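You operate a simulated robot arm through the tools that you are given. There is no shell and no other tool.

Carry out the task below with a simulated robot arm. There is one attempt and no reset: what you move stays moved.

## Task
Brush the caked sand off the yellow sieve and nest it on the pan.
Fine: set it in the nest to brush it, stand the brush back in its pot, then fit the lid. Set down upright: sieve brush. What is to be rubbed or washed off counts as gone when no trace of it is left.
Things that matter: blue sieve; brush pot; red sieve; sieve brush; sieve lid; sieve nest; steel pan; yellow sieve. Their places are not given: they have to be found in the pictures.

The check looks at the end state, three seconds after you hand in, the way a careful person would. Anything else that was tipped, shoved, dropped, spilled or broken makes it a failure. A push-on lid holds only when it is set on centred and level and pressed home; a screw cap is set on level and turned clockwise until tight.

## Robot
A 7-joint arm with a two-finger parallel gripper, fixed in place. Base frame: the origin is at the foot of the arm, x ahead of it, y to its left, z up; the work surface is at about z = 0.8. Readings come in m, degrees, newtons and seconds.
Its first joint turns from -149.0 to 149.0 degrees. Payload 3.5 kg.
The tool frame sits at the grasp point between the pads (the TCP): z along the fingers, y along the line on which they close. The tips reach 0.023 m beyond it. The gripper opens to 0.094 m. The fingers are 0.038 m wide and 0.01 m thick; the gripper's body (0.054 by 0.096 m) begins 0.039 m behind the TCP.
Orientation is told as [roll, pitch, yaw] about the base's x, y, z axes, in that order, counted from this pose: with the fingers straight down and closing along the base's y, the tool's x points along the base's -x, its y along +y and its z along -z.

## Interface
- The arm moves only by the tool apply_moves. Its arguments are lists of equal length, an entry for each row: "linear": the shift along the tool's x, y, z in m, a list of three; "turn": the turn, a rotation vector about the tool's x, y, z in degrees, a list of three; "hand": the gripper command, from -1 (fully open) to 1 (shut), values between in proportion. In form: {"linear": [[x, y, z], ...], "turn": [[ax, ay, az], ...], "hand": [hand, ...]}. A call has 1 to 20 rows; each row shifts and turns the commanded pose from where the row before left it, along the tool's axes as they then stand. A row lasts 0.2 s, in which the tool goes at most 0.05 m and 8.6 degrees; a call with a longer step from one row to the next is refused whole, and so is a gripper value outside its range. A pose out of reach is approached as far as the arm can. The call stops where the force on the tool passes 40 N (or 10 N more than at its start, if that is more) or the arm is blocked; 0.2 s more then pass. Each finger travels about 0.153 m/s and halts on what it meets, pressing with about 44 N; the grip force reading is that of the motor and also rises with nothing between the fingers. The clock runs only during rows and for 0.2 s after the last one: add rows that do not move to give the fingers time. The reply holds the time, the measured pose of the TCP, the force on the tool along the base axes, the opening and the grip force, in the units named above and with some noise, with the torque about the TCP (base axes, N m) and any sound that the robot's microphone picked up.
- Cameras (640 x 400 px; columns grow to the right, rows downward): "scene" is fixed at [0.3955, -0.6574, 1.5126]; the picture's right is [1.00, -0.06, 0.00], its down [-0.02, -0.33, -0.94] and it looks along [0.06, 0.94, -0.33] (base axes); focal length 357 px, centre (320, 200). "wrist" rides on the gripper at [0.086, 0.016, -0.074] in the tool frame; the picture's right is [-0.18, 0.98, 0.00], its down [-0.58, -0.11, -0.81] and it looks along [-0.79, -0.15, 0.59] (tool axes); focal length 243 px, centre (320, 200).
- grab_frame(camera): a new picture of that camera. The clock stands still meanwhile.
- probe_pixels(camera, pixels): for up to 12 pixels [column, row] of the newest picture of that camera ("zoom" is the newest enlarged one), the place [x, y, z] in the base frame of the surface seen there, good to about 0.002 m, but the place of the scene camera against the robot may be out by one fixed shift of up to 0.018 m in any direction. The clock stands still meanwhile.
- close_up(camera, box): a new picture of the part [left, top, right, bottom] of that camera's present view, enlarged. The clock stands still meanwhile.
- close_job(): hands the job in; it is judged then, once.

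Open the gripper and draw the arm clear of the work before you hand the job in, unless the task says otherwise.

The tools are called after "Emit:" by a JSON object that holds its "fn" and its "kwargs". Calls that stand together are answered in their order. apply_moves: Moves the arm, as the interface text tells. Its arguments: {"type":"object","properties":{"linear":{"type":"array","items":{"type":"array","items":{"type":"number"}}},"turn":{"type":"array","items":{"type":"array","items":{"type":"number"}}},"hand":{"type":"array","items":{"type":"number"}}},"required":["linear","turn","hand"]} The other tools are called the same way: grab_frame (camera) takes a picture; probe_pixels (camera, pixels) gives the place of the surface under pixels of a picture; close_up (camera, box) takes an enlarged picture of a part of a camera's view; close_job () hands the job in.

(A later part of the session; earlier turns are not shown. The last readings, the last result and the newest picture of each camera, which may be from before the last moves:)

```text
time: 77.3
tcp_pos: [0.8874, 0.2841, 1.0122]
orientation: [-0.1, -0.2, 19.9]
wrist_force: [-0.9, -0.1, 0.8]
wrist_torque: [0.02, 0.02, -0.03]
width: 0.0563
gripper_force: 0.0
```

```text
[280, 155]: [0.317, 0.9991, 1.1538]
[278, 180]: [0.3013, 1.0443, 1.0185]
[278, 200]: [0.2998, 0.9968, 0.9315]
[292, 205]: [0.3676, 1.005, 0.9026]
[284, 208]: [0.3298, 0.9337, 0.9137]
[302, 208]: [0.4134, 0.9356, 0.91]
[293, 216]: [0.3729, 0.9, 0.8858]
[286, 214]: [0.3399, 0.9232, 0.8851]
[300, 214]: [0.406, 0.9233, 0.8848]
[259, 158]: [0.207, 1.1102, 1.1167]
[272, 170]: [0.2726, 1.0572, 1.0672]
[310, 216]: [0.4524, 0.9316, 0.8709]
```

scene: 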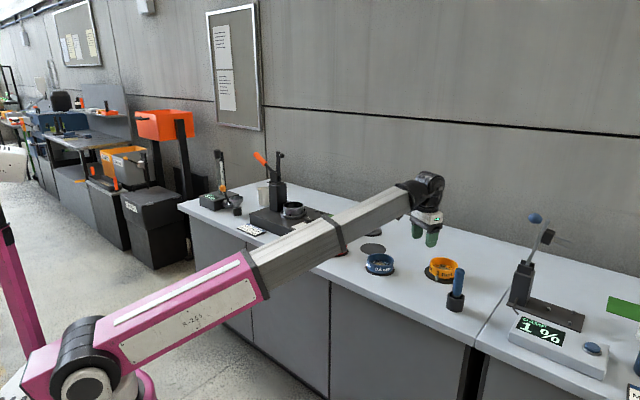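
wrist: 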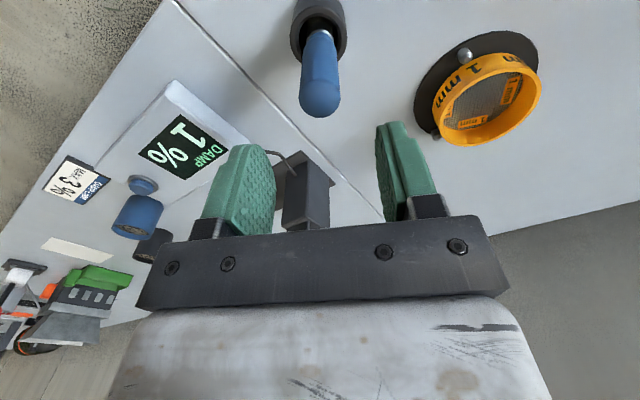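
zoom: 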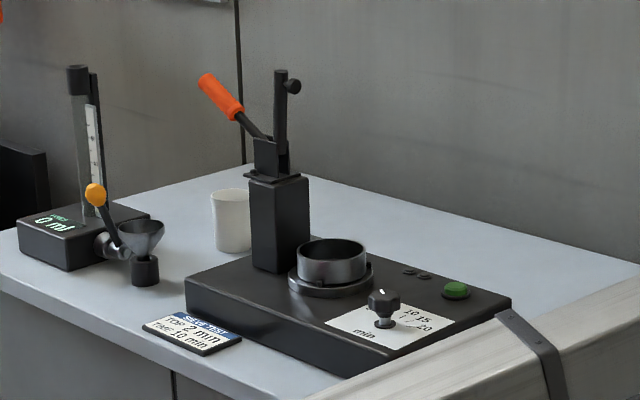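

The toggle clamp on the post is open (arm upright, orange handle up), so the pan is accessible from above, the post standing to its far left. I turn to yaw 66° and travel toward the pan for a close view.

Emit:
{"fn": "apply_moves", "kwargs": {"linear": [[0, 0, 0], [0, 0, 0], [0, 0, 0], [0, 0, 0], [0, 0, 0], [0, 0, 0], [-0.0041, 0.0087, -0.0005], [-0.0083, 0.0174, -0.001], [-0.0124, 0.0261, -0.0014], [-0.0165, 0.0349, -0.0019], [-0.0165, 0.0349, -0.0019], [-0.0165, 0.0349, -0.0019], [-0.0165, 0.0349, -0.0019], [-0.0165, 0.0349, -0.0019], [-0.0165, 0.0349, -0.0019], [-0.0165, 0.0349, -0.0019], [-0.0124, 0.0261, -0.0014], [-0.0083, 0.0174, -0.001], [-0.0041, 0.0087, -0.0005]], "turn": [[0, 0, -6], [0, 0, -8], [0, 0, -8.4], [0, 0, -8.4], [0, 0, -8.4], [0, 0, -6.8], [0, 0, 0], [0, 0, 0], [0, 0, 0], [0, 0, 0], [0, 0, 0], [0, 0, 0], [0, 0, 0], [0, 0, 0], [0, 0, 0], [0, 0, 0], [0, 0, 0], [0, 0, 0], [0, 0, 0]], "hand": [-0.2, -0.2, -0.2, -0.2, -0.2, -0.2, -0.2, -0.2, -0.2, -0.2, -0.2, -0.2, -0.2, -0.2, -0.2, -0.2, -0.2, -0.2, -0.2]}}

Emit:
{"fn": "grab_frame", "kwargs": {"camera": "wrist"}}

```text
time: 81.3
tcp_pos: [0.6365, 0.5759, 1.0299]
orientation: [-0.3, 0.1, 66.0]
wrist_force: [0.1, -0.6, 0.6]
wrist_torque: [-0.01, -0.01, 0.01]
width: 0.0564
gripper_force: 0.1
```

```text
taken
```

wrist: 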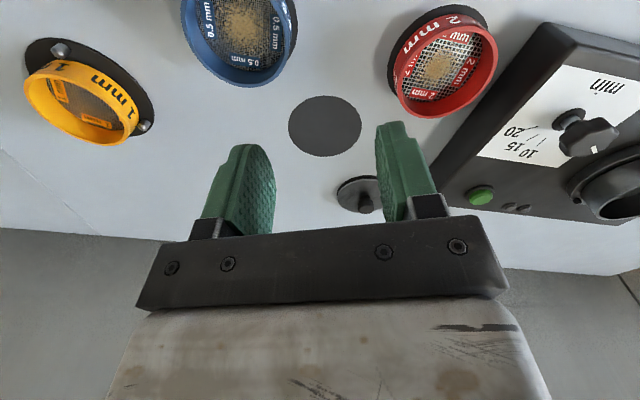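

On track (TCP 0.6365, 0.5759); the pan is at the right edge (610,185). I continue the second half.

Emit:
{"fn": "apply_moves", "kwargs": {"linear": [[-0.0041, 0.0087, -0.0005], [-0.0083, 0.0174, -0.001], [-0.0124, 0.0261, -0.0014], [-0.0165, 0.0349, -0.0019], [-0.0165, 0.0349, -0.0019], [-0.0165, 0.0349, -0.0019], [-0.0165, 0.0349, -0.0019], [-0.0165, 0.0349, -0.0019], [-0.0165, 0.0349, -0.0019], [-0.0165, 0.0349, -0.0019], [-0.0124, 0.0261, -0.0014], [-0.0083, 0.0174, -0.001], [-0.0041, 0.0087, -0.0005], [0, 0, 0]], "turn": [[0, 0, 0], [0, 0, 0], [0, 0, 0], [0, 0, 0], [0, 0, 0], [0, 0, 0], [0, 0, 0], [0, 0, 0], [0, 0, 0], [0, 0, 0], [0, 0, 0], [0, 0, 0], [0, 0, 0], [0, 0, 0]], "hand": [-0.2, -0.2, -0.2, -0.2, -0.2, -0.2, -0.2, -0.2, -0.2, -0.2, -0.2, -0.2, -0.2, -0.2]}}

Emit:
{"fn": "grab_frame", "kwargs": {"camera": "wrist"}}

Emit:
{"fn": "close_up", "kwargs": {"camera": "scene", "box": [230, 110, 370, 250]}}

```text
time: 84.3
tcp_pos: [0.384, 0.8703, 1.0452]
orientation: [-0.3, 0.0, 65.9]
wrist_force: [-0.1, 0.9, 0.2]
wrist_torque: [-0.01, -0.01, 0.01]
width: 0.0564
gripper_force: 0.0
```

```text
taken
```

wrist: 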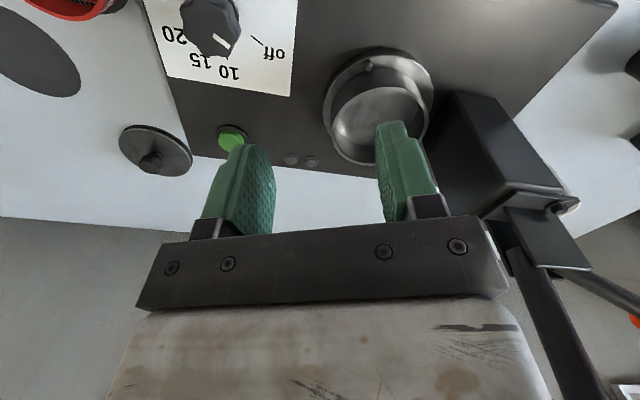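

```text
2.86 times, centred on (300, 180) of scene
```

zoom: 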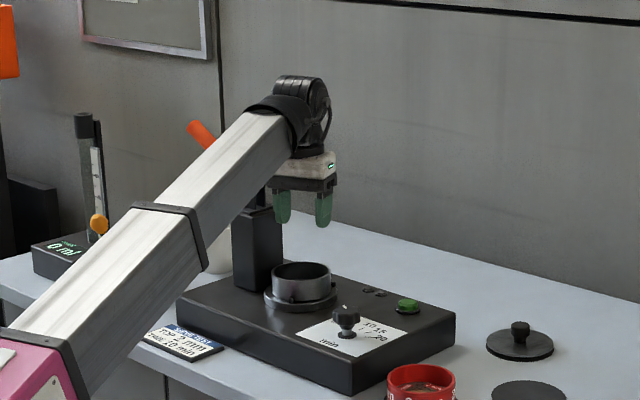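

The pan is at (380,110), partly behind the right finger, and the upright clamp bar runs from (515,250) to (600,400) to my right. I close the fingers to clear the view and probe.

Emit:
{"fn": "apply_moves", "kwargs": {"linear": [[0, 0, 0], [0, 0, 0], [0, 0, 0], [0, 0, 0]], "turn": [[0, 0, 0], [0, 0, 0], [0, 0, 0], [0, 0, 0]], "hand": [0.3, 0.7, 0.9, 0.9]}}

Emit:
{"fn": "grab_frame", "kwargs": {"camera": "wrist"}}

Emit:
{"fn": "close_up", "kwargs": {"camera": "wrist", "box": [300, 20, 500, 180]}}

Emit:
{"fn": "probe_pixels", "kwargs": {"camera": "wrist", "pixels": [[334, 115], [345, 95], [370, 86], [400, 86], [420, 97], [428, 120], [380, 168], [420, 150], [380, 120], [324, 105], [430, 75], [369, 66]]}}

Emit:
{"fn": "probe_pixels", "kwargs": {"camera": "wrist", "pixels": [[515, 255], [540, 300], [570, 350], [440, 150], [460, 95], [500, 190], [520, 130], [530, 250], [575, 205], [590, 275], [445, 110], [480, 205]]}}

```text
time: 85.3
tcp_pos: [0.3834, 0.8694, 1.0468]
orientation: [-0.3, -0.1, 66.0]
wrist_force: [-0.7, -0.3, -0.2]
wrist_torque: [0.01, -0.02, 0.02]
width: 0.0047
gripper_force: 0.1
```

```text
taken
```

wrist: 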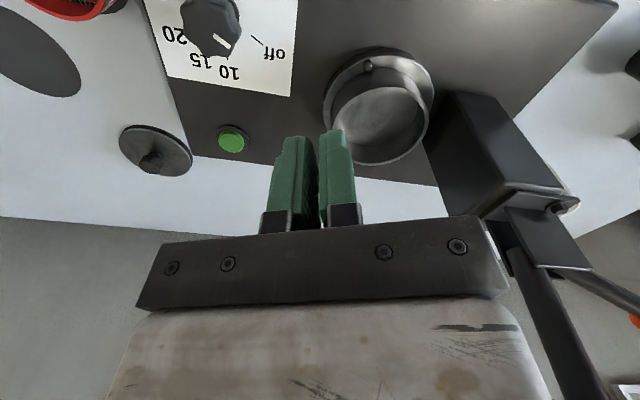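

```text
2.50 times, centred on (400, 100) of wrist
```

zoom: 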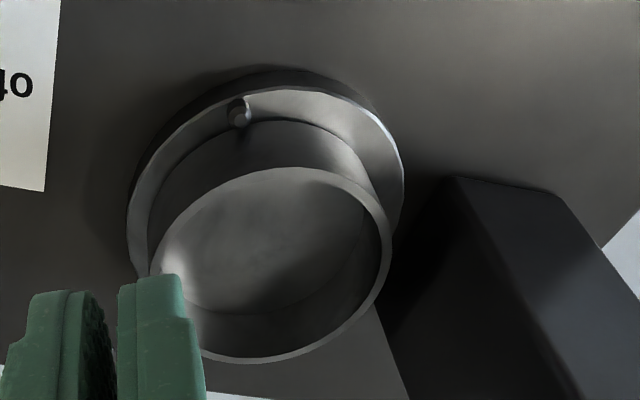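

```text
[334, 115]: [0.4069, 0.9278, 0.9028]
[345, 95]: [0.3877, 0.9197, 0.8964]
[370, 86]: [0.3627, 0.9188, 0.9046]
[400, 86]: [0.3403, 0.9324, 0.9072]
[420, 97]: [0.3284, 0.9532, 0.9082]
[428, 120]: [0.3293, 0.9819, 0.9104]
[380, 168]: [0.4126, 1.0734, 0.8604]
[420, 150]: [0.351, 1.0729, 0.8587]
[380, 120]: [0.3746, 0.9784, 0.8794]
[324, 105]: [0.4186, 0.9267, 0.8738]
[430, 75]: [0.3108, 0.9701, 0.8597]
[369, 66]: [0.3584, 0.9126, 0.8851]
```

```text
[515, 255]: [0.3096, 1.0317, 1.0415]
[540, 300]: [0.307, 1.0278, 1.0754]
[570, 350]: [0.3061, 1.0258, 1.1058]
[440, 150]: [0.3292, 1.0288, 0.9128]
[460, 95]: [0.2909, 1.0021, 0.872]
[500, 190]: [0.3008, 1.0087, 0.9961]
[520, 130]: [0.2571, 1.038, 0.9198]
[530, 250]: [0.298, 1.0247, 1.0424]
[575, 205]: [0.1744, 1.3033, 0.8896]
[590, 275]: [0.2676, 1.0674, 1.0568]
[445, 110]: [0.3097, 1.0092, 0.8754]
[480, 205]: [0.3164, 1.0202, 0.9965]
```

Pan rim z≈0.907, radius ≈0.046, centre ≈(0.373, 0.9635); post face is ~0.076 m from it and the clamp bar near (0.307, 1.028). I probe more rim points in the zoomed view for a better centre.

Emit:
{"fn": "close_up", "kwargs": {"camera": "wrist", "box": [315, 30, 455, 180]}}

```text
2.67 times, centred on (385, 105) of wrist
```

zoom: 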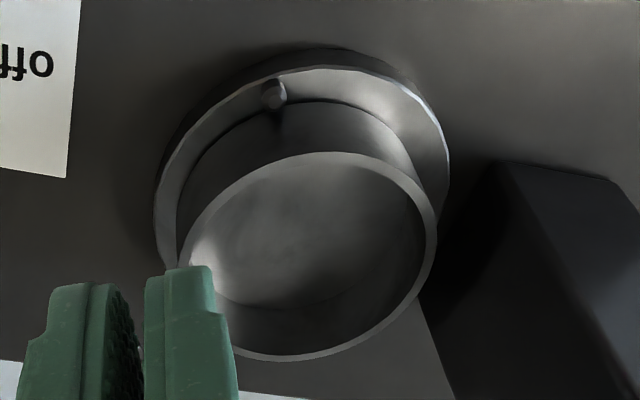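

Emit:
{"fn": "probe_pixels", "kwargs": {"camera": "zoom", "pixels": [[189, 232], [215, 196], [250, 168], [290, 155], [330, 153], [375, 165], [405, 183], [426, 210], [433, 245], [421, 283], [390, 322], [330, 351]]}}

Emit:
{"fn": "probe_pixels", "kwargs": {"camera": "zoom", "pixels": [[274, 92], [445, 180], [160, 220], [350, 70], [400, 100], [220, 110], [285, 357], [300, 250], [360, 120], [200, 165]]}}

```text
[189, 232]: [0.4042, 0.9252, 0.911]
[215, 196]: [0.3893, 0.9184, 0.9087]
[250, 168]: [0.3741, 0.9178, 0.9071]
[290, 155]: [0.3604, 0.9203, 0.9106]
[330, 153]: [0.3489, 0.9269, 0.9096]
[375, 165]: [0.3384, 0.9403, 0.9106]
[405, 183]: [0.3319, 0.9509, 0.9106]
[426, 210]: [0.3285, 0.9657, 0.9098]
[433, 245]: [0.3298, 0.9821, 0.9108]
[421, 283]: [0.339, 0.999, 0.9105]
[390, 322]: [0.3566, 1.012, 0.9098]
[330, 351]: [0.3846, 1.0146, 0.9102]
```

```text
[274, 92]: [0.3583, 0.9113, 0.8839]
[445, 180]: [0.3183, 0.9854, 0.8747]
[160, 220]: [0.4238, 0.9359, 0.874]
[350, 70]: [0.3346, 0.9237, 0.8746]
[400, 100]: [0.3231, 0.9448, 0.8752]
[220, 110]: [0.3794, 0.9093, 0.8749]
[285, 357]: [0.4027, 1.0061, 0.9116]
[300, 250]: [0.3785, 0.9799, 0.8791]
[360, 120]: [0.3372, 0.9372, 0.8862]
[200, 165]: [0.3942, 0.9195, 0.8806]
```

The pan centre fits (0.3767, 0.9663), rim z≈0.910, outer radius ≈0.05. Now I return to the sieve at the nest along the reverse path.

Emit:
{"fn": "apply_moves", "kwargs": {"linear": [[0.0021, -0.0086, 0], [0.0042, -0.0172, 0], [0.0062, -0.0258, 0], [0.0083, -0.0344, 0], [0.0083, -0.0344, 0], [0.0083, -0.0344, 0], [0.0083, -0.0344, 0], [0.0083, -0.0344, 0], [0.0083, -0.0344, 0], [0.0083, -0.0344, 0], [0.0083, -0.0344, 0], [0.0083, -0.0344, 0], [0.0062, -0.0258, 0], [0.0042, -0.0172, 0], [0.0021, -0.0086, 0]], "turn": [[0, 0, 0], [0, 0, 0], [0, 0, 0], [0, 0, 0], [0, 0, 0], [0, 0, 0], [0, 0, 0], [0, 0, 0], [0, 0, 0], [0, 0, 0], [0, 0, 0], [0, 0, 0], [0, 0, 0], [0, 0, 0], [0, 0, 0]], "hand": [0.9, 0.5, 0, -0.15, -0.15, -0.15, -0.15, -0.15, -0.15, -0.15, -0.15, -0.15, -0.15, -0.15, -0.15]}}

Emit:
{"fn": "apply_moves", "kwargs": {"linear": [[0.0021, -0.0086, 0], [0.0042, -0.0172, 0], [0.0062, -0.0258, 0], [0.0083, -0.0344, 0], [0.0083, -0.0344, 0], [0.0083, -0.0344, 0], [0.0083, -0.0344, 0], [0.0083, -0.0344, 0], [0.0062, -0.0258, 0], [0.0042, -0.0172, 0], [0.0021, -0.0086, 0], [0, 0, 0], [0, 0, 0], [0, 0, 0], [0, 0, 0], [0, 0, 0], [0, 0, 0]], "turn": [[0, 0, 0], [0, 0, 0], [0, 0, 0], [0, 0, 0], [0, 0, 0], [0, 0, 0], [0, 0, 0], [0, 0, 0], [0, 0, 0], [0, 0, 0], [0, 0, 0], [0, 0, 6], [0, 0, 8], [0, 0, 8.5], [0, 0, 8.5], [0, 0, 8], [0, 0, 0]], "hand": [-0.15, -0.15, -0.15, -0.15, -0.15, -0.15, -0.15, -0.15, -0.15, -0.15, -0.15, -0.15, -0.15, -0.15, -0.15, -0.15, -0.15]}}

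Emit:
{"fn": "grab_frame", "kwargs": {"camera": "wrist"}}

```text
time: 88.5
tcp_pos: [0.7202, 0.6105, 1.0496]
orientation: [-0.3, 0.0, 66.0]
wrist_force: [-0.1, 0.5, 0.2]
wrist_torque: [-0.02, -0.02, -0.02]
width: 0.0541
gripper_force: 0.1
```

```text
time: 92.1
tcp_pos: [0.9463, 0.4377, 1.0485]
orientation: [-0.2, -0.2, 26.8]
wrist_force: [0.2, 0.6, -0.1]
wrist_torque: [0.03, -0.03, 0.02]
width: 0.054
gripper_force: 0.0
```

```text
taken
```

wrist: 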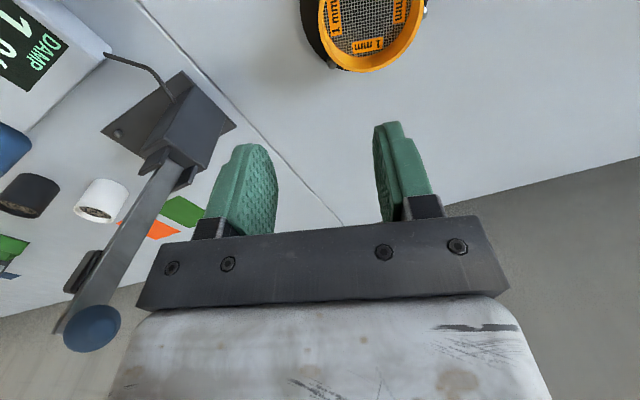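

I'm over the nest again; the sieve is at (370,30). I descend to z≈0.95 and measure its rim.

Emit:
{"fn": "apply_moves", "kwargs": {"linear": [[0, 0, 0.006], [0, 0, 0.014], [0, 0, 0.02], [0, 0, 0.022], [0, 0, 0.02], [0, 0, 0.012], [0, 0, 0.005], [0, 0, 0]], "turn": [[0, 0, 0], [0, 0, 0], [0, 0, 0], [0, 0, 0], [0, 0, 0], [0, 0, 0], [0, 0, 0], [0, 0, 0]], "hand": [-0.15, -0.15, -0.15, -0.15, -0.15, -0.15, -0.15, -0.15]}}

Emit:
{"fn": "close_up", "kwargs": {"camera": "wrist", "box": [290, 0, 490, 125]}}

```text
time: 93.9
tcp_pos: [0.9453, 0.4376, 0.9498]
orientation: [-0.2, -0.1, 27.0]
wrist_force: [-0.1, 0.1, -0.5]
wrist_torque: [-0.01, 0.01, 0.03]
width: 0.0541
gripper_force: 0.0
```

```text
3.20 times, centred on (390, 62) of wrist
```

zoom: 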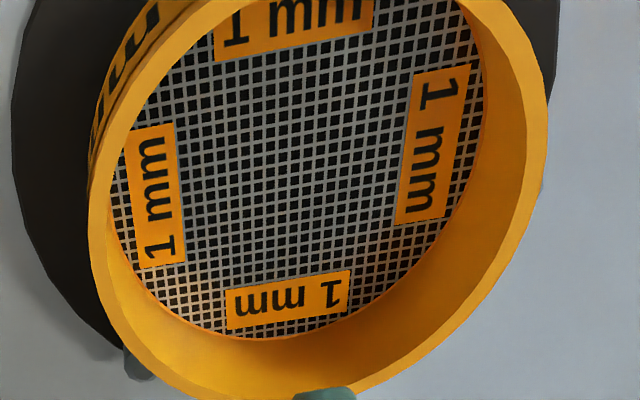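

The mesh is spotless. I probe the rim ring in this zoomed picture for the sieve's centre.

Emit:
{"fn": "probe_pixels", "kwargs": {"camera": "zoom", "pixels": [[97, 180], [95, 230], [108, 280], [135, 325], [175, 365], [400, 375], [450, 335], [490, 285], [520, 225], [538, 160], [537, 90], [120, 110]]}}

```text
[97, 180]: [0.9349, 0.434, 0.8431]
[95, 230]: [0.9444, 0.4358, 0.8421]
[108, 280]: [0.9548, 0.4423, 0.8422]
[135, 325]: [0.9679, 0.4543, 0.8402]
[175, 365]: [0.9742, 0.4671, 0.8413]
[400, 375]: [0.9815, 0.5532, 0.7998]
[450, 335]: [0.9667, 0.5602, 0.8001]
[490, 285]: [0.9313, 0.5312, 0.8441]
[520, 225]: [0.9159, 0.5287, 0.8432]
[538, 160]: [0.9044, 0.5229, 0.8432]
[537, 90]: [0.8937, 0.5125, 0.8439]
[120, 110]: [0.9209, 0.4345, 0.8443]
```

Sieve centre is (0.930, 0.4825). I align over its right wall and descend to z≈0.847 as before.

Emit:
{"fn": "apply_moves", "kwargs": {"linear": [[-0.0034, -0.0003, 0], [-0.0034, -0.0002, 0.005], [0, 0, 0.012], [0, 0, 0.016], [0, 0, 0.018], [0, 0, 0.016], [0, 0, 0.013], [0, 0, 0.01], [0, 0, 0.007], [0, 0, 0.004], [0, 0, 0.0018], [0, 0, 0]], "turn": [[0, 0, 0], [0, 0, 0], [0, 0, 0], [0, 0, 0], [0, 0, 0], [0, 0, 0], [0, 0, 0], [0, 0, 0], [0, 0, 0], [0, 0, 0], [0, 0, 0], [0, 0, 0]], "hand": [-0.15, -0.15, -0.15, -0.1, 0, 0.2, 0.2, 0.2, 0.2, 0.2, 0.2, 0.2]}}

Emit:
{"fn": "grab_frame", "kwargs": {"camera": "wrist"}}

```text
time: 96.5
tcp_pos: [0.9525, 0.4399, 0.8463]
orientation: [-0.2, -0.2, 27.0]
wrist_force: [0.0, -0.3, -0.1]
wrist_torque: [0.02, 0.02, -0.02]
width: 0.0375
gripper_force: 0.2
```

```text
taken
```

wrist: 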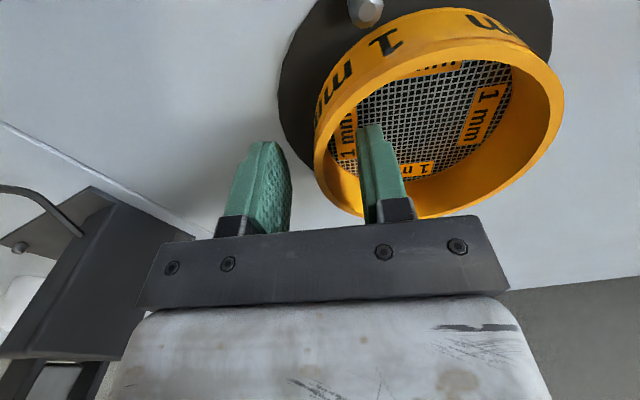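

Fingers straddle the wall properly. I close gradually and then lift.

Emit:
{"fn": "apply_moves", "kwargs": {"linear": [[0, 0, 0], [0, 0, 0], [0, 0, 0], [0, 0, 0], [0, 0, 0], [0, 0, 0], [0, 0, 0]], "turn": [[0, 0, 0], [0, 0, 0], [0, 0, 0], [0, 0, 0], [0, 0, 0], [0, 0, 0], [0, 0, 0]], "hand": [0.45, 0.65, 0.78, 0.86, 1, 1, 1]}}

Emit:
{"fn": "apply_moves", "kwargs": {"linear": [[0, 0, -0.003], [0, 0, -0.006], [0, 0, -0.01], [0, 0, -0.014], [0, 0, -0.018], [0, 0, -0.02], [0, 0, -0.02], [0, 0, -0.018], [0, 0, -0.014], [0, 0, -0.008], [0, 0, -0.003], [0, 0, 0]], "turn": [[0, 0, 0], [0, 0, 0], [0, 0, 0], [0, 0, 0], [0, 0, 0], [0, 0, 0], [0, 0, 0], [0, 0, 0], [0, 0, 0], [0, 0, 0], [0, 0, 0], [0, 0, 0]], "hand": [1, 1, 1, 1, 1, 1, 1, 1, 1, 1, 1, 1]}}

Emit:
{"fn": "grab_frame", "kwargs": {"camera": "wrist"}}

Emit:
{"fn": "close_up", "kwargs": {"camera": "scene", "box": [400, 180, 500, 310]}}

```text
time: 98.1
tcp_pos: [0.9523, 0.4404, 0.8474]
orientation: [-0.2, -0.1, 26.9]
wrist_force: [0.8, 0.2, 0.9]
wrist_torque: [0.07, 0.0, -0.07]
width: 0.0032
gripper_force: 44.0
```

```text
time: 100.7
tcp_pos: [0.9524, 0.4395, 0.983]
orientation: [-0.2, -0.3, 27.0]
wrist_force: [0.9, -0.2, -1.6]
wrist_torque: [-0.06, -0.07, 0.02]
width: 0.0031
gripper_force: 43.8
```

```text
taken
```

wrist: 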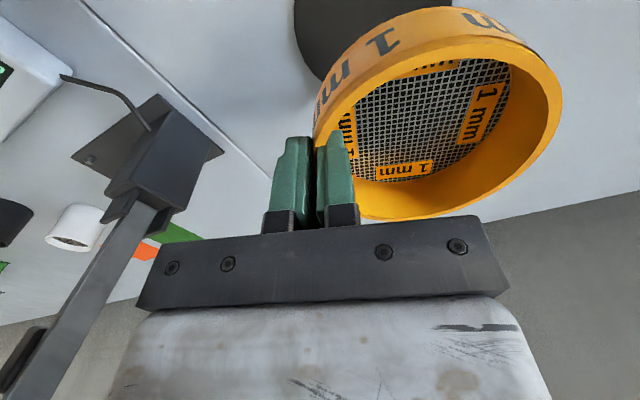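

```text
3.08 times, centred on (450, 245) of scene
```

zoom: 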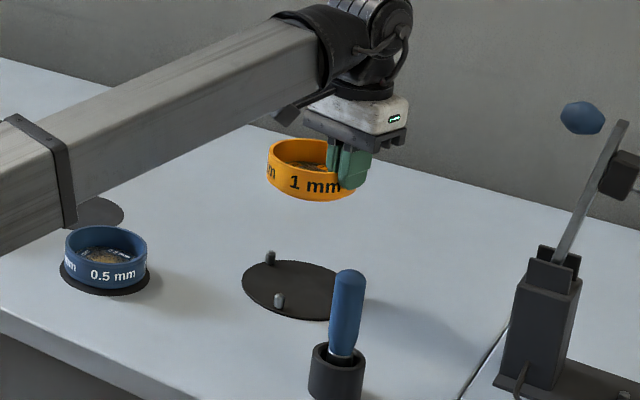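

Lifted level. I probe the rim in hand to fix the centre offset in the tool frame.

Emit:
{"fn": "probe_pixels", "kwargs": {"camera": "wrist", "pixels": [[324, 118], [345, 92], [380, 68], [420, 52], [460, 46], [500, 48], [530, 60], [552, 82], [560, 110], [370, 214], [410, 213], [555, 135]]}}

Emit:
{"fn": "close_up", "kwargs": {"camera": "scene", "box": [425, 210, 475, 260]}}

```text
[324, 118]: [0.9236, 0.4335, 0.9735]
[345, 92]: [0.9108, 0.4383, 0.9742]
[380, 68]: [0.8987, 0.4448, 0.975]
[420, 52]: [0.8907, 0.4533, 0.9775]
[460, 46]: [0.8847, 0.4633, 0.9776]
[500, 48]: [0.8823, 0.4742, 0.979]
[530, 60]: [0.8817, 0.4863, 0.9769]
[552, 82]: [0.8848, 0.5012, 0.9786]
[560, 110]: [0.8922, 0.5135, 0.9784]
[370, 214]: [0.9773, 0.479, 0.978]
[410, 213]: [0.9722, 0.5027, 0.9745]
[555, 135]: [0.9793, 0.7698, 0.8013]
```

```text
8.00 times, centred on (450, 235) of scene
```

zoom: 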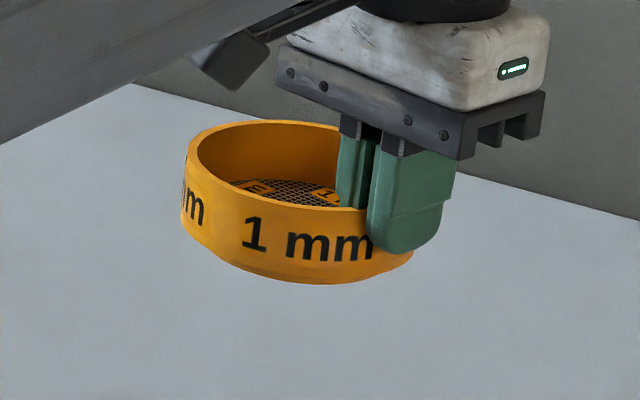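

A small narrower lip at the sieve's bottom is visible — it fits inside the pan. I check levelness through mesh points.

Emit:
{"fn": "probe_pixels", "kwargs": {"camera": "wrist", "pixels": [[370, 105], [370, 140], [375, 165], [420, 80], [420, 120], [420, 150], [460, 75], [460, 110], [455, 135], [495, 80], [490, 115], [400, 100]]}}

```text
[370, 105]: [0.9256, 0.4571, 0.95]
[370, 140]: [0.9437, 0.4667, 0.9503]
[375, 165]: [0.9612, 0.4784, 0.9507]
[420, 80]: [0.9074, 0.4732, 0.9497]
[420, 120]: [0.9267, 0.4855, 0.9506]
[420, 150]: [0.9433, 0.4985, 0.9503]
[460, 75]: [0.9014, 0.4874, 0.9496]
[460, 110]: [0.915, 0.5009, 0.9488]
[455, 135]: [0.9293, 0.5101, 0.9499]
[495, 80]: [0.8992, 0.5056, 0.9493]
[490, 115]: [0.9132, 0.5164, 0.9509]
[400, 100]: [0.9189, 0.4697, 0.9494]
```

The mesh plane is level within ~1°. I raise a little, turn to yaw 66° and carry the sieve toward the pan (first half).

Emit:
{"fn": "apply_moves", "kwargs": {"linear": [[0, 0, -0.006], [0, 0, -0.01], [0, 0, -0.01], [0, 0, -0.008], [0, 0, -0.004], [-0.0029, 0.0081, 0], [-0.0058, 0.0161, 0], [-0.0086, 0.0242, 0], [-0.0115, 0.0322, 0], [-0.0115, 0.0322, 0], [-0.0115, 0.0322, 0], [-0.0115, 0.0322, 0], [-0.0115, 0.0322, 0], [-0.0115, 0.0322, 0], [-0.0115, 0.0322, 0], [-0.0086, 0.0242, 0], [-0.0058, 0.0161, 0], [-0.0029, 0.0081, 0]], "turn": [[0, 0, -6], [0, 0, -8], [0, 0, -8.5], [0, 0, -8.5], [0, 0, -8], [0, 0, 0], [0, 0, 0], [0, 0, 0], [0, 0, 0], [0, 0, 0], [0, 0, 0], [0, 0, 0], [0, 0, 0], [0, 0, 0], [0, 0, 0], [0, 0, 0], [0, 0, 0], [0, 0, 0]], "hand": [1, 1, 1, 1, 1, 1, 1, 1, 1, 1, 1, 1, 1, 1, 1, 1, 1, 1]}}

Emit:
{"fn": "apply_moves", "kwargs": {"linear": [[-0.0029, 0.0081, 0], [-0.0058, 0.0161, 0], [-0.0086, 0.0242, 0], [-0.0115, 0.0322, 0], [-0.0115, 0.0322, 0], [-0.0115, 0.0322, 0], [-0.0115, 0.0322, 0], [-0.0115, 0.0322, 0], [-0.0115, 0.0322, 0], [-0.0115, 0.0322, 0], [-0.0086, 0.0242, 0], [-0.0058, 0.0161, 0], [-0.0029, 0.0081, 0], [0, 0, 0]], "turn": [[0, 0, 0], [0, 0, 0], [0, 0, 0], [0, 0, 0], [0, 0, 0], [0, 0, 0], [0, 0, 0], [0, 0, 0], [0, 0, 0], [0, 0, 0], [0, 0, 0], [0, 0, 0], [0, 0, 0], [0, 0, 0]], "hand": [1, 1, 1, 1, 1, 1, 1, 1, 1, 1, 1, 1, 1, 1]}}

Emit:
{"fn": "grab_frame", "kwargs": {"camera": "wrist"}}

Emit:
{"fn": "close_up", "kwargs": {"camera": "scene", "box": [250, 120, 370, 240]}}

```text
time: 104.5
tcp_pos: [0.7031, 0.6758, 1.0193]
orientation: [-0.3, -0.1, 66.0]
wrist_force: [0.0, 0.7, -2.2]
wrist_torque: [-0.03, -0.04, -0.02]
width: 0.003
gripper_force: 43.5
```

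```text
time: 107.5
tcp_pos: [0.457, 0.9134, 1.0165]
orientation: [-0.2, 0.0, 66.0]
wrist_force: [0.6, 0.5, -0.6]
wrist_torque: [-0.03, -0.03, -0.01]
width: 0.0035
gripper_force: 44.1
```

```text
taken
```

wrist: 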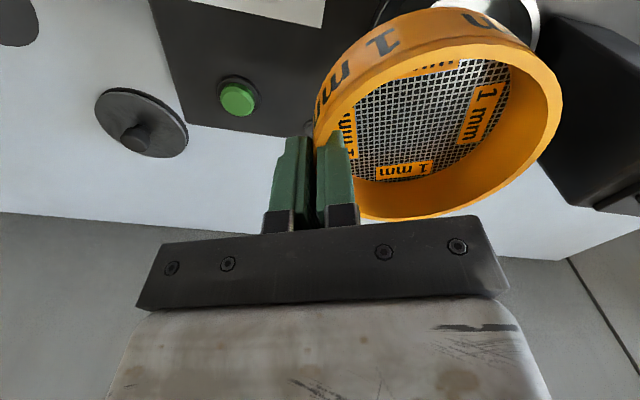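

```text
3.33 times, centred on (310, 180) of scene
```

zoom: 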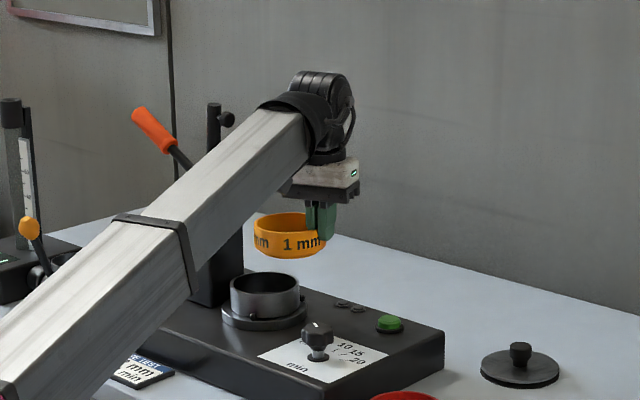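

The sieve hovers right of the pan. I move the last 5 cm over the pan centre and lower to a few centimetres above the rim.

Emit:
{"fn": "apply_moves", "kwargs": {"linear": [[-0.0016, 0.0047, 0], [-0.0033, 0.0094, 0], [-0.0041, 0.0117, 0], [-0.0041, 0.0117, 0], [-0.0025, 0.0065, 0], [-0.001, 0.0029, 0], [0, 0, 0.006], [0, 0, 0.01], [0, 0, 0.012], [0, 0, 0.01], [0, 0, 0.004], [0, 0, 0]], "turn": [[0, 0, 0], [0, 0, 0], [0, 0, 0], [0, 0, 0], [0, 0, 0], [0, 0, 0], [0, 0, 0], [0, 0, 0], [0, 0, 0], [0, 0, 0], [0, 0, 0], [0, 0, 0]], "hand": [1, 1, 1, 1, 1, 1, 1, 1, 1, 1, 1, 1]}}

Emit:
{"fn": "grab_frame", "kwargs": {"camera": "wrist"}}

Emit:
{"fn": "close_up", "kwargs": {"camera": "scene", "box": [265, 160, 345, 230]}}

```text
time: 110.1
tcp_pos: [0.4202, 0.9465, 0.9743]
orientation: [-0.3, -0.1, 66.0]
wrist_force: [0.6, 0.0, -0.1]
wrist_torque: [-0.05, -0.08, -0.01]
width: 0.0031
gripper_force: 44.1
```

```text
taken
```

wrist: 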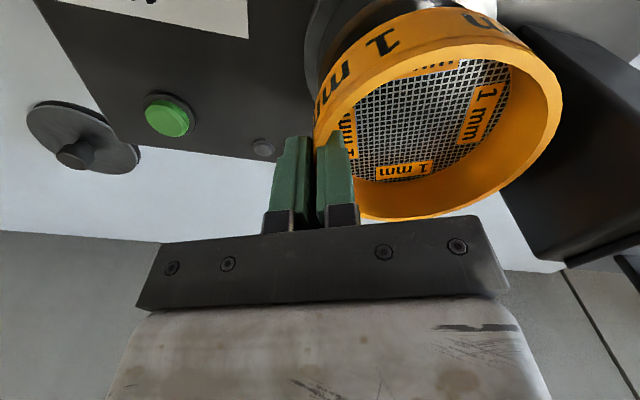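

```text
5.71 times, centred on (305, 195) of scene
```

zoom: 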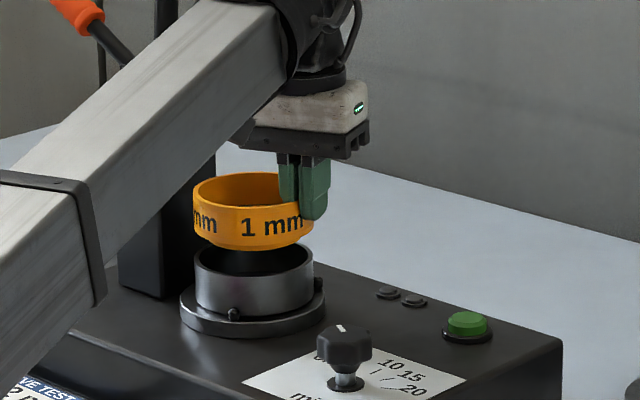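

In the scene zoom the sieve (centre x≈253) is right above the pan (centre ≈254). For the depth direction I probe front walls of both in this zoom.

Emit:
{"fn": "probe_pixels", "kwargs": {"camera": "zoom", "pixels": [[253, 225], [253, 215], [253, 285], [253, 295], [225, 225], [225, 285], [280, 230], [280, 288], [210, 215], [210, 280], [253, 243], [295, 280]]}}

```text
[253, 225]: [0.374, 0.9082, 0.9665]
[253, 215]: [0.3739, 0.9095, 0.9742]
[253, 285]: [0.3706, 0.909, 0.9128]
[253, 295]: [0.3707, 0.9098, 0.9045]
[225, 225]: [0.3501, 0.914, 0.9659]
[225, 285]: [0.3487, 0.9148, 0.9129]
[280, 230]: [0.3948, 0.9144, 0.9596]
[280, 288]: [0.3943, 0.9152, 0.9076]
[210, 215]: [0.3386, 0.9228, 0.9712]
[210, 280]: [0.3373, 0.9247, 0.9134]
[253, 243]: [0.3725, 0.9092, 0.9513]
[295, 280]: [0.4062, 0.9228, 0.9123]
```

The sieve is aligned with the pan to within ~1 mm (0.8 mm too near in y). I apply that correction and lower toward the rim.

Emit:
{"fn": "apply_moves", "kwargs": {"linear": [[-0.0009, 0, 0.002], [0, 0, 0.004], [0, 0, 0.005], [0, 0, 0.004], [0, 0, 0.002], [0, 0, 0]], "turn": [[0, 0, 0], [0, 0, 0], [0, 0, 0], [0, 0, 0], [0, 0, 0], [0, 0, 0]], "hand": [1, 1, 1, 1, 1, 1]}}

Emit:
{"fn": "close_up", "kwargs": {"camera": "scene", "box": [265, 160, 345, 230]}}

Emit:
{"fn": "grab_frame", "kwargs": {"camera": "wrist"}}

```text
time: 111.5
tcp_pos: [0.423, 0.9481, 0.958]
orientation: [-0.3, 0.1, 66.1]
wrist_force: [0.4, 0.4, -1.2]
wrist_torque: [-0.02, -0.05, -0.02]
width: 0.0029
gripper_force: 43.8
```

```text
5.71 times, centred on (305, 195) of scene
```

zoom: 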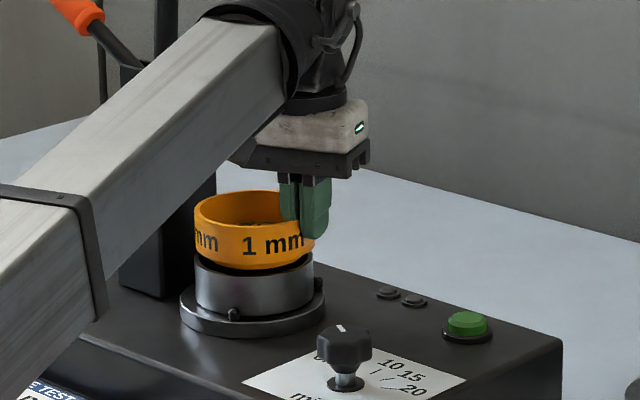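

```text
taken
```

wrist: 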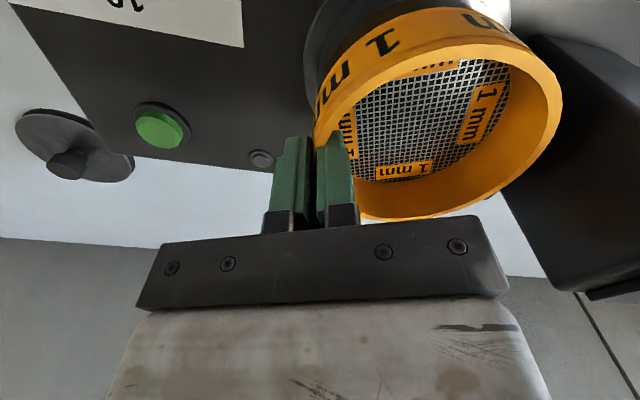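

Still aligned (sieve 194–315, pan 195–314 in the zoom). I lower in 1 mm steps watching the force.

Emit:
{"fn": "apply_moves", "kwargs": {"linear": [[0, 0, 0.0015], [0, 0, 0.0015], [0, 0, 0.001], [0, 0, 0]], "turn": [[0, 0, 0], [0, 0, 0], [0, 0, 0], [0, 0, 0]], "hand": [1, 1, 1, 1]}}

```text
time: 112.5
tcp_pos: [0.419, 0.9477, 0.9545]
orientation: [-0.3, -0.1, 66.1]
wrist_force: [-0.3, 0.0, -1.6]
wrist_torque: [0.0, -0.05, 0.0]
width: 0.003
gripper_force: 44.6
```

Emit:
{"fn": "apply_moves", "kwargs": {"linear": [[0, 0, 0.001], [0, 0, 0.001], [0, 0, 0]], "turn": [[0, 0, 0], [0, 0, 0], [0, 0, 0]], "hand": [1, 1, 1]}}

Emit:
{"fn": "close_up", "kwargs": {"camera": "scene", "box": [265, 160, 345, 230]}}

```text
time: 113.3
tcp_pos: [0.4226, 0.9466, 0.951]
orientation: [-0.3, -0.1, 66.1]
wrist_force: [0.3, 0.3, -1.2]
wrist_torque: [-0.06, -0.07, -0.01]
width: 0.0033
gripper_force: 43.2
```

```text
5.71 times, centred on (305, 195) of scene
```

zoom: 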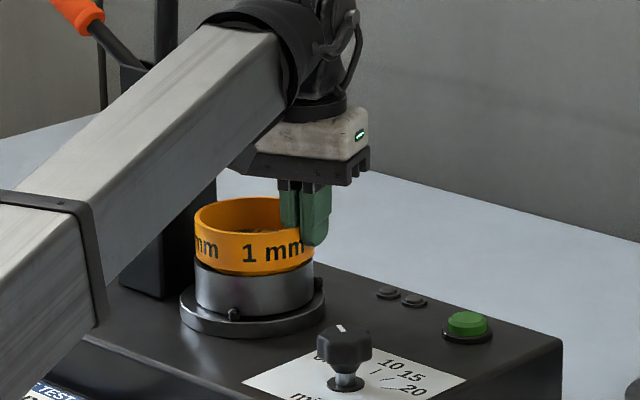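

No resistance while the lip (bottom ≈0.907) is already below the pan rim (0.910), so it's entering. I continue down.

Emit:
{"fn": "apply_moves", "kwargs": {"linear": [[0, 0, 0.001], [0, 0, 0.001], [0, 0, 0.001], [0, 0, 0]], "turn": [[0, 0, 0], [0, 0, 0], [0, 0, 0], [0, 0, 0]], "hand": [1, 1, 1, 1]}}

```text
time: 114.3
tcp_pos: [0.422, 0.9474, 0.9483]
orientation: [-0.4, -0.1, 66.0]
wrist_force: [-0.4, 1.0, -2.3]
wrist_torque: [0.0, -0.04, 0.01]
width: 0.0031
gripper_force: 44.1
```

Emit:
{"fn": "apply_moves", "kwargs": {"linear": [[0, 0, 0.001], [0, 0, 0.001], [0, 0, 0]], "turn": [[0, 0, 0], [0, 0, 0], [0, 0, 0]], "hand": [1, 1, 1]}}

Emit:
{"fn": "close_up", "kwargs": {"camera": "scene", "box": [265, 160, 345, 230]}}

```text
time: 115.1
tcp_pos: [0.4227, 0.9467, 0.9462]
orientation: [-0.2, -0.2, 66.0]
wrist_force: [-1.3, 0.6, 5.1]
wrist_torque: [0.35, 0.0, 0.01]
width: 0.003
gripper_force: 43.9
```

```text
5.71 times, centred on (305, 195) of scene
```

zoom: 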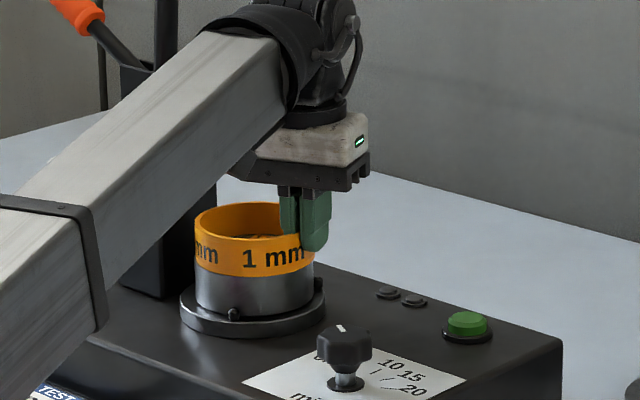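

Contact at TCP z≈0.9465 with the sieve's shoulder on the pan rim. I press a touch more to be sure it's seated.

Emit:
{"fn": "apply_moves", "kwargs": {"linear": [[0, 0, 0.0007], [0, 0, 0]], "turn": [[0, 0, 0], [0, 0, 0]], "hand": [1, 1]}}

Emit:
{"fn": "grab_frame", "kwargs": {"camera": "wrist"}}

Emit:
{"fn": "close_up", "kwargs": {"camera": "scene", "box": [275, 185, 325, 225]}}

```text
time: 115.7
tcp_pos: [0.422, 0.9479, 0.9454]
orientation: [-0.4, -0.2, 66.0]
wrist_force: [-0.4, 3.1, 10.3]
wrist_torque: [0.43, -0.01, 0.01]
width: 0.0028
gripper_force: 44.5
```

```text
taken
```

wrist: 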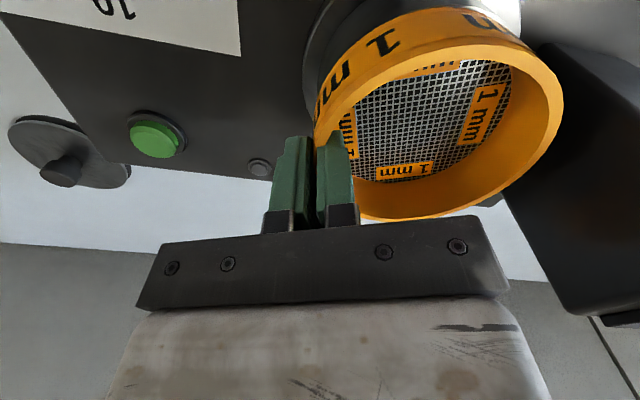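

```text
10.00 times, centred on (300, 205) of scene
```

zoom: 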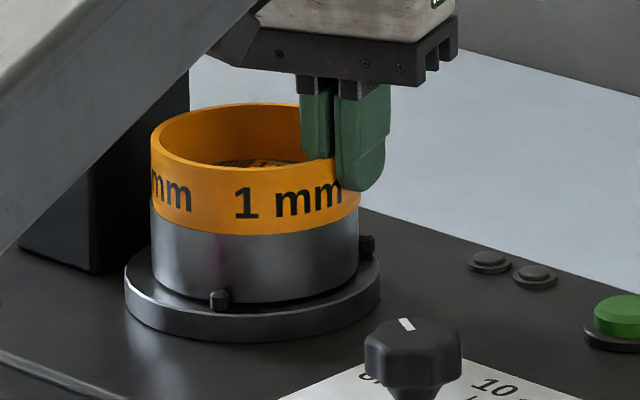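

The sieve sits flush and level on the pan. I relieve the pressure and open the gripper.

Emit:
{"fn": "apply_moves", "kwargs": {"linear": [[0, 0, -0.0007], [0, 0, 0], [0, 0, 0], [0, 0, 0], [0, 0, 0], [0, 0, 0]], "turn": [[0, 0, 0], [0, 0, 0], [0, 0, 0], [0, 0, 0], [0, 0, 0], [0, 0, 0]], "hand": [1, 1, 0.85, 0.6, 0.3, 0.2]}}

Emit:
{"fn": "close_up", "kwargs": {"camera": "scene", "box": [275, 185, 325, 225]}}

Emit:
{"fn": "grab_frame", "kwargs": {"camera": "wrist"}}

```text
time: 117.1
tcp_pos: [0.4216, 0.9477, 0.9473]
orientation: [-0.3, 0.0, 66.0]
wrist_force: [0.4, -0.5, -0.4]
wrist_torque: [0.0, 0.01, -0.04]
width: 0.0375
gripper_force: 0.0
```

```text
10.00 times, centred on (300, 205) of scene
```

zoom: 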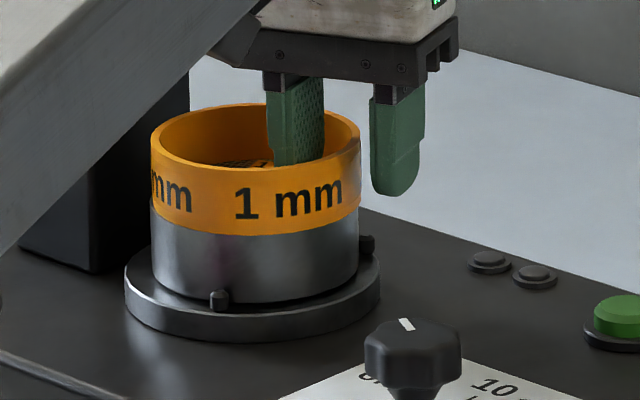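

```text
taken
```

wrist: 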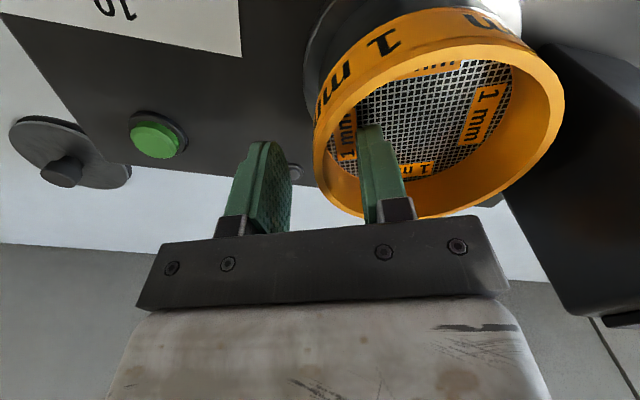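

Released; the sieve stays seated flush. I lift straight up and view the sieve's rim on the pan to get the lid's target.

Emit:
{"fn": "apply_moves", "kwargs": {"linear": [[0, 0, -0.004], [0, 0, -0.01], [0, 0, -0.016], [0, 0, -0.018], [0, 0, -0.018], [0, 0, -0.012], [0, 0, -0.006], [0.006, -0.003, 0], [0.014, -0.006, 0], [0.014, -0.006, 0], [0.006, -0.003, 0], [0, 0, 0]], "turn": [[0, 0, 0], [0, 0, 0], [0, 0, 0], [0, 0, 0], [0, 0, 0], [0, 0, 0], [0, 0, 0], [0, 0, 0], [0, 0, 0], [0, 0, 0], [0, 0, 0], [0, 0, 0]], "hand": [0.2, 0.2, 0.2, 0.2, 0.2, 0.2, 0.2, 0.3, 0.6, 0.8, 0.9, 0.9]}}

Emit:
{"fn": "grab_frame", "kwargs": {"camera": "wrist"}}

Emit:
{"fn": "close_up", "kwargs": {"camera": "wrist", "box": [310, 0, 510, 150]}}

```text
time: 119.7
tcp_pos: [0.4207, 0.9027, 1.0305]
orientation: [-0.4, 0.0, 66.1]
wrist_force: [0.4, 0.3, -0.4]
wrist_torque: [0.0, -0.01, 0.0]
width: 0.0046
gripper_force: 0.0
```

```text
taken
```

wrist: 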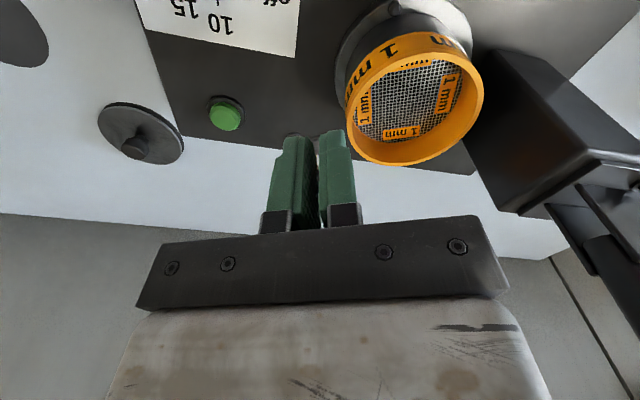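

```text
2.67 times, centred on (410, 75) of wrist
```

zoom: 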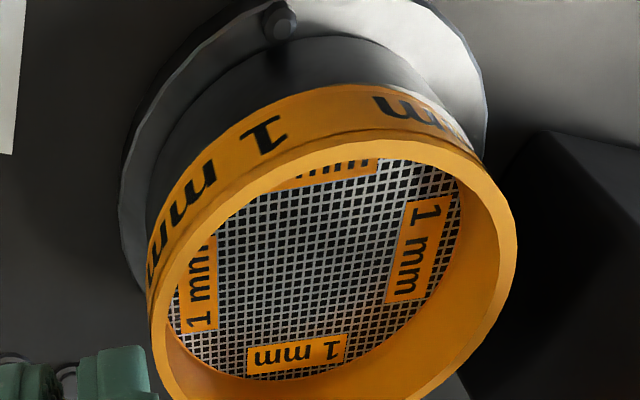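

I probe the rim ring of the mounted sieve, the mesh plane, and the lid's knob and plate.

Emit:
{"fn": "probe_pixels", "kwargs": {"camera": "zoom", "pixels": [[157, 350], [170, 285], [200, 230], [245, 185], [300, 152], [360, 136], [415, 138], [460, 155], [495, 190], [511, 240], [500, 300], [165, 380]]}}

Emit:
{"fn": "probe_pixels", "kwargs": {"camera": "wrist", "pixels": [[133, 148], [133, 140], [123, 147], [145, 148], [100, 118], [120, 105], [150, 108], [178, 130], [183, 152], [150, 163], [115, 145], [140, 125]]}}

```text
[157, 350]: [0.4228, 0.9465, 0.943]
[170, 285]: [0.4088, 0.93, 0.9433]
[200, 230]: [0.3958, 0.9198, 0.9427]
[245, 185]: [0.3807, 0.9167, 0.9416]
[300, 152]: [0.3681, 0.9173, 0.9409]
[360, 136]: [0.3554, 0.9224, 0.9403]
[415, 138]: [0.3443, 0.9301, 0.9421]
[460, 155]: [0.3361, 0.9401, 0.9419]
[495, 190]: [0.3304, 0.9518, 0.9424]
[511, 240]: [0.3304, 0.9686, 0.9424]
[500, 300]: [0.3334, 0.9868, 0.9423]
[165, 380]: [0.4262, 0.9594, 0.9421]
```

```text
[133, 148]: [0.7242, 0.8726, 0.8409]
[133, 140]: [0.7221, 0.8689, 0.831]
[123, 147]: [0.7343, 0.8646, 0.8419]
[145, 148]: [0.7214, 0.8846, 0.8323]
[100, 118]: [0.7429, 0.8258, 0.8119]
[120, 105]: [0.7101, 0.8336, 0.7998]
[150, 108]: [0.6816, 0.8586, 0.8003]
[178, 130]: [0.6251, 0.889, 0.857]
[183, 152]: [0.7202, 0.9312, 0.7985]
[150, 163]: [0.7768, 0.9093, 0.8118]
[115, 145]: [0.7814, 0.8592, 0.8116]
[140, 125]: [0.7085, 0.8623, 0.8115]
```

The mounted sieve's centre is (0.378, 0.965), rim z≈0.942. The lid's knob is near (0.723, 0.873) with top z≈0.841. I now go toward the lid for a close look.

Emit:
{"fn": "apply_moves", "kwargs": {"linear": [[-0.0008, -0.0075, 0], [-0.0017, -0.015, 0], [-0.0025, -0.0225, 0], [-0.0033, -0.03, 0], [-0.0033, -0.03, 0], [-0.0033, -0.03, 0], [-0.0033, -0.03, 0], [-0.0033, -0.03, 0], [-0.0033, -0.03, 0], [-0.0025, -0.0225, 0.004], [-0.0017, -0.015, 0.01], [-0.0008, -0.0075, 0.014], [0, 0, 0.014], [0, 0, 0.01], [0, 0, 0.006], [0, 0, 0]], "turn": [[0, 0, 0], [0, 0, 0], [0, 0, 0], [0, 0, 0], [0, 0, 0], [0, 0, 0], [0, 0, 0], [0, 0, 0], [0, 0, 0], [0, 0, 0], [0, 0, 0], [0, 0, 0], [0, 0, 5], [0, 0, 6], [0, 0, 5], [0, 0, 0]], "hand": [0.9, 0.9, 0.5, 0, -0.2, -0.2, -0.2, -0.2, -0.2, -0.2, -0.2, -0.2, -0.2, -0.2, -0.2, -0.2]}}

Emit:
{"fn": "grab_frame", "kwargs": {"camera": "wrist"}}

Emit:
{"fn": "close_up", "kwargs": {"camera": "scene", "box": [340, 210, 400, 260]}}

```text
time: 123.1
tcp_pos: [0.6809, 0.8224, 0.9734]
orientation: [-0.3, -0.2, 49.9]
wrist_force: [0.1, -0.1, 0.7]
wrist_torque: [-0.01, 0.0, -0.03]
width: 0.0564
gripper_force: 0.1
```

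```text
taken
```

wrist: 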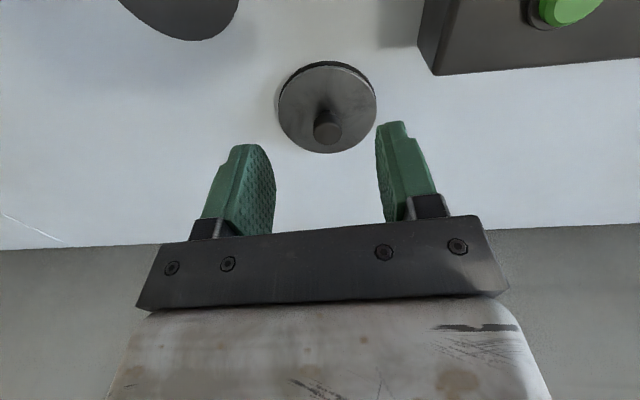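

```text
8.00 times, centred on (370, 235) of scene
```

zoom: 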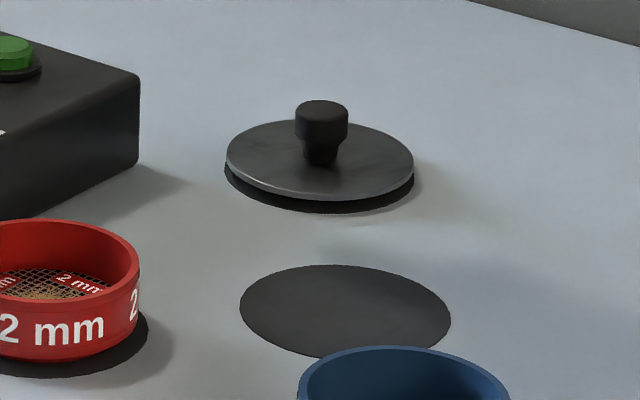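

The lid is a 0.05 m radius disc with a short knob (wider top, narrow stem). I zoom in and probe the knob and plate edge.

Emit:
{"fn": "close_up", "kwargs": {"camera": "wrist", "box": [260, 50, 400, 165]}}

```text
3.48 times, centred on (330, 108) of wrist
```

zoom: 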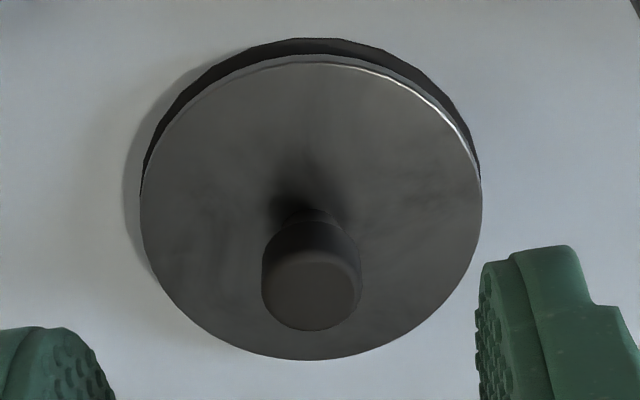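

Emit:
{"fn": "probe_pixels", "kwargs": {"camera": "zoom", "pixels": [[312, 290], [280, 290], [345, 290], [312, 320], [312, 245], [265, 250], [358, 250], [312, 262], [310, 225], [290, 300], [335, 310], [312, 270]]}}

Emit:
{"fn": "probe_pixels", "kwargs": {"camera": "zoom", "pixels": [[146, 200], [150, 240], [180, 300], [230, 340], [310, 356], [390, 336], [445, 285], [475, 220], [470, 165], [420, 105], [310, 66], [200, 105]]}}

```text
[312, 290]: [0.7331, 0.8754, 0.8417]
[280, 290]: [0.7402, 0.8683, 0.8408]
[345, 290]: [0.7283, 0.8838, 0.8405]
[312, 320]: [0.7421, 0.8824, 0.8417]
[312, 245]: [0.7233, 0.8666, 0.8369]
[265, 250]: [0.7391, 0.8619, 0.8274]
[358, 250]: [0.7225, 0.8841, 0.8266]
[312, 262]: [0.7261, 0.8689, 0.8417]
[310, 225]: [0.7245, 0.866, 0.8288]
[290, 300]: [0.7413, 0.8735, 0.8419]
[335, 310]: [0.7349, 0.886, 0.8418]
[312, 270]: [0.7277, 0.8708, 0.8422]
```

```text
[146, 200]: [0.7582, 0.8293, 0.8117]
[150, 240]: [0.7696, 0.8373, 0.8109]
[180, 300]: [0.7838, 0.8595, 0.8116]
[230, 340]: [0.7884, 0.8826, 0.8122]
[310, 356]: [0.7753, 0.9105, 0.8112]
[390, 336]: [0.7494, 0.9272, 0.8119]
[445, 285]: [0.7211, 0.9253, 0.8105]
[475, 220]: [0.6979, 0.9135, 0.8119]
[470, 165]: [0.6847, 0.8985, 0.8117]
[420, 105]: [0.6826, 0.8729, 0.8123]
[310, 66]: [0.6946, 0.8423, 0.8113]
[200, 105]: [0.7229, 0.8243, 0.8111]
```

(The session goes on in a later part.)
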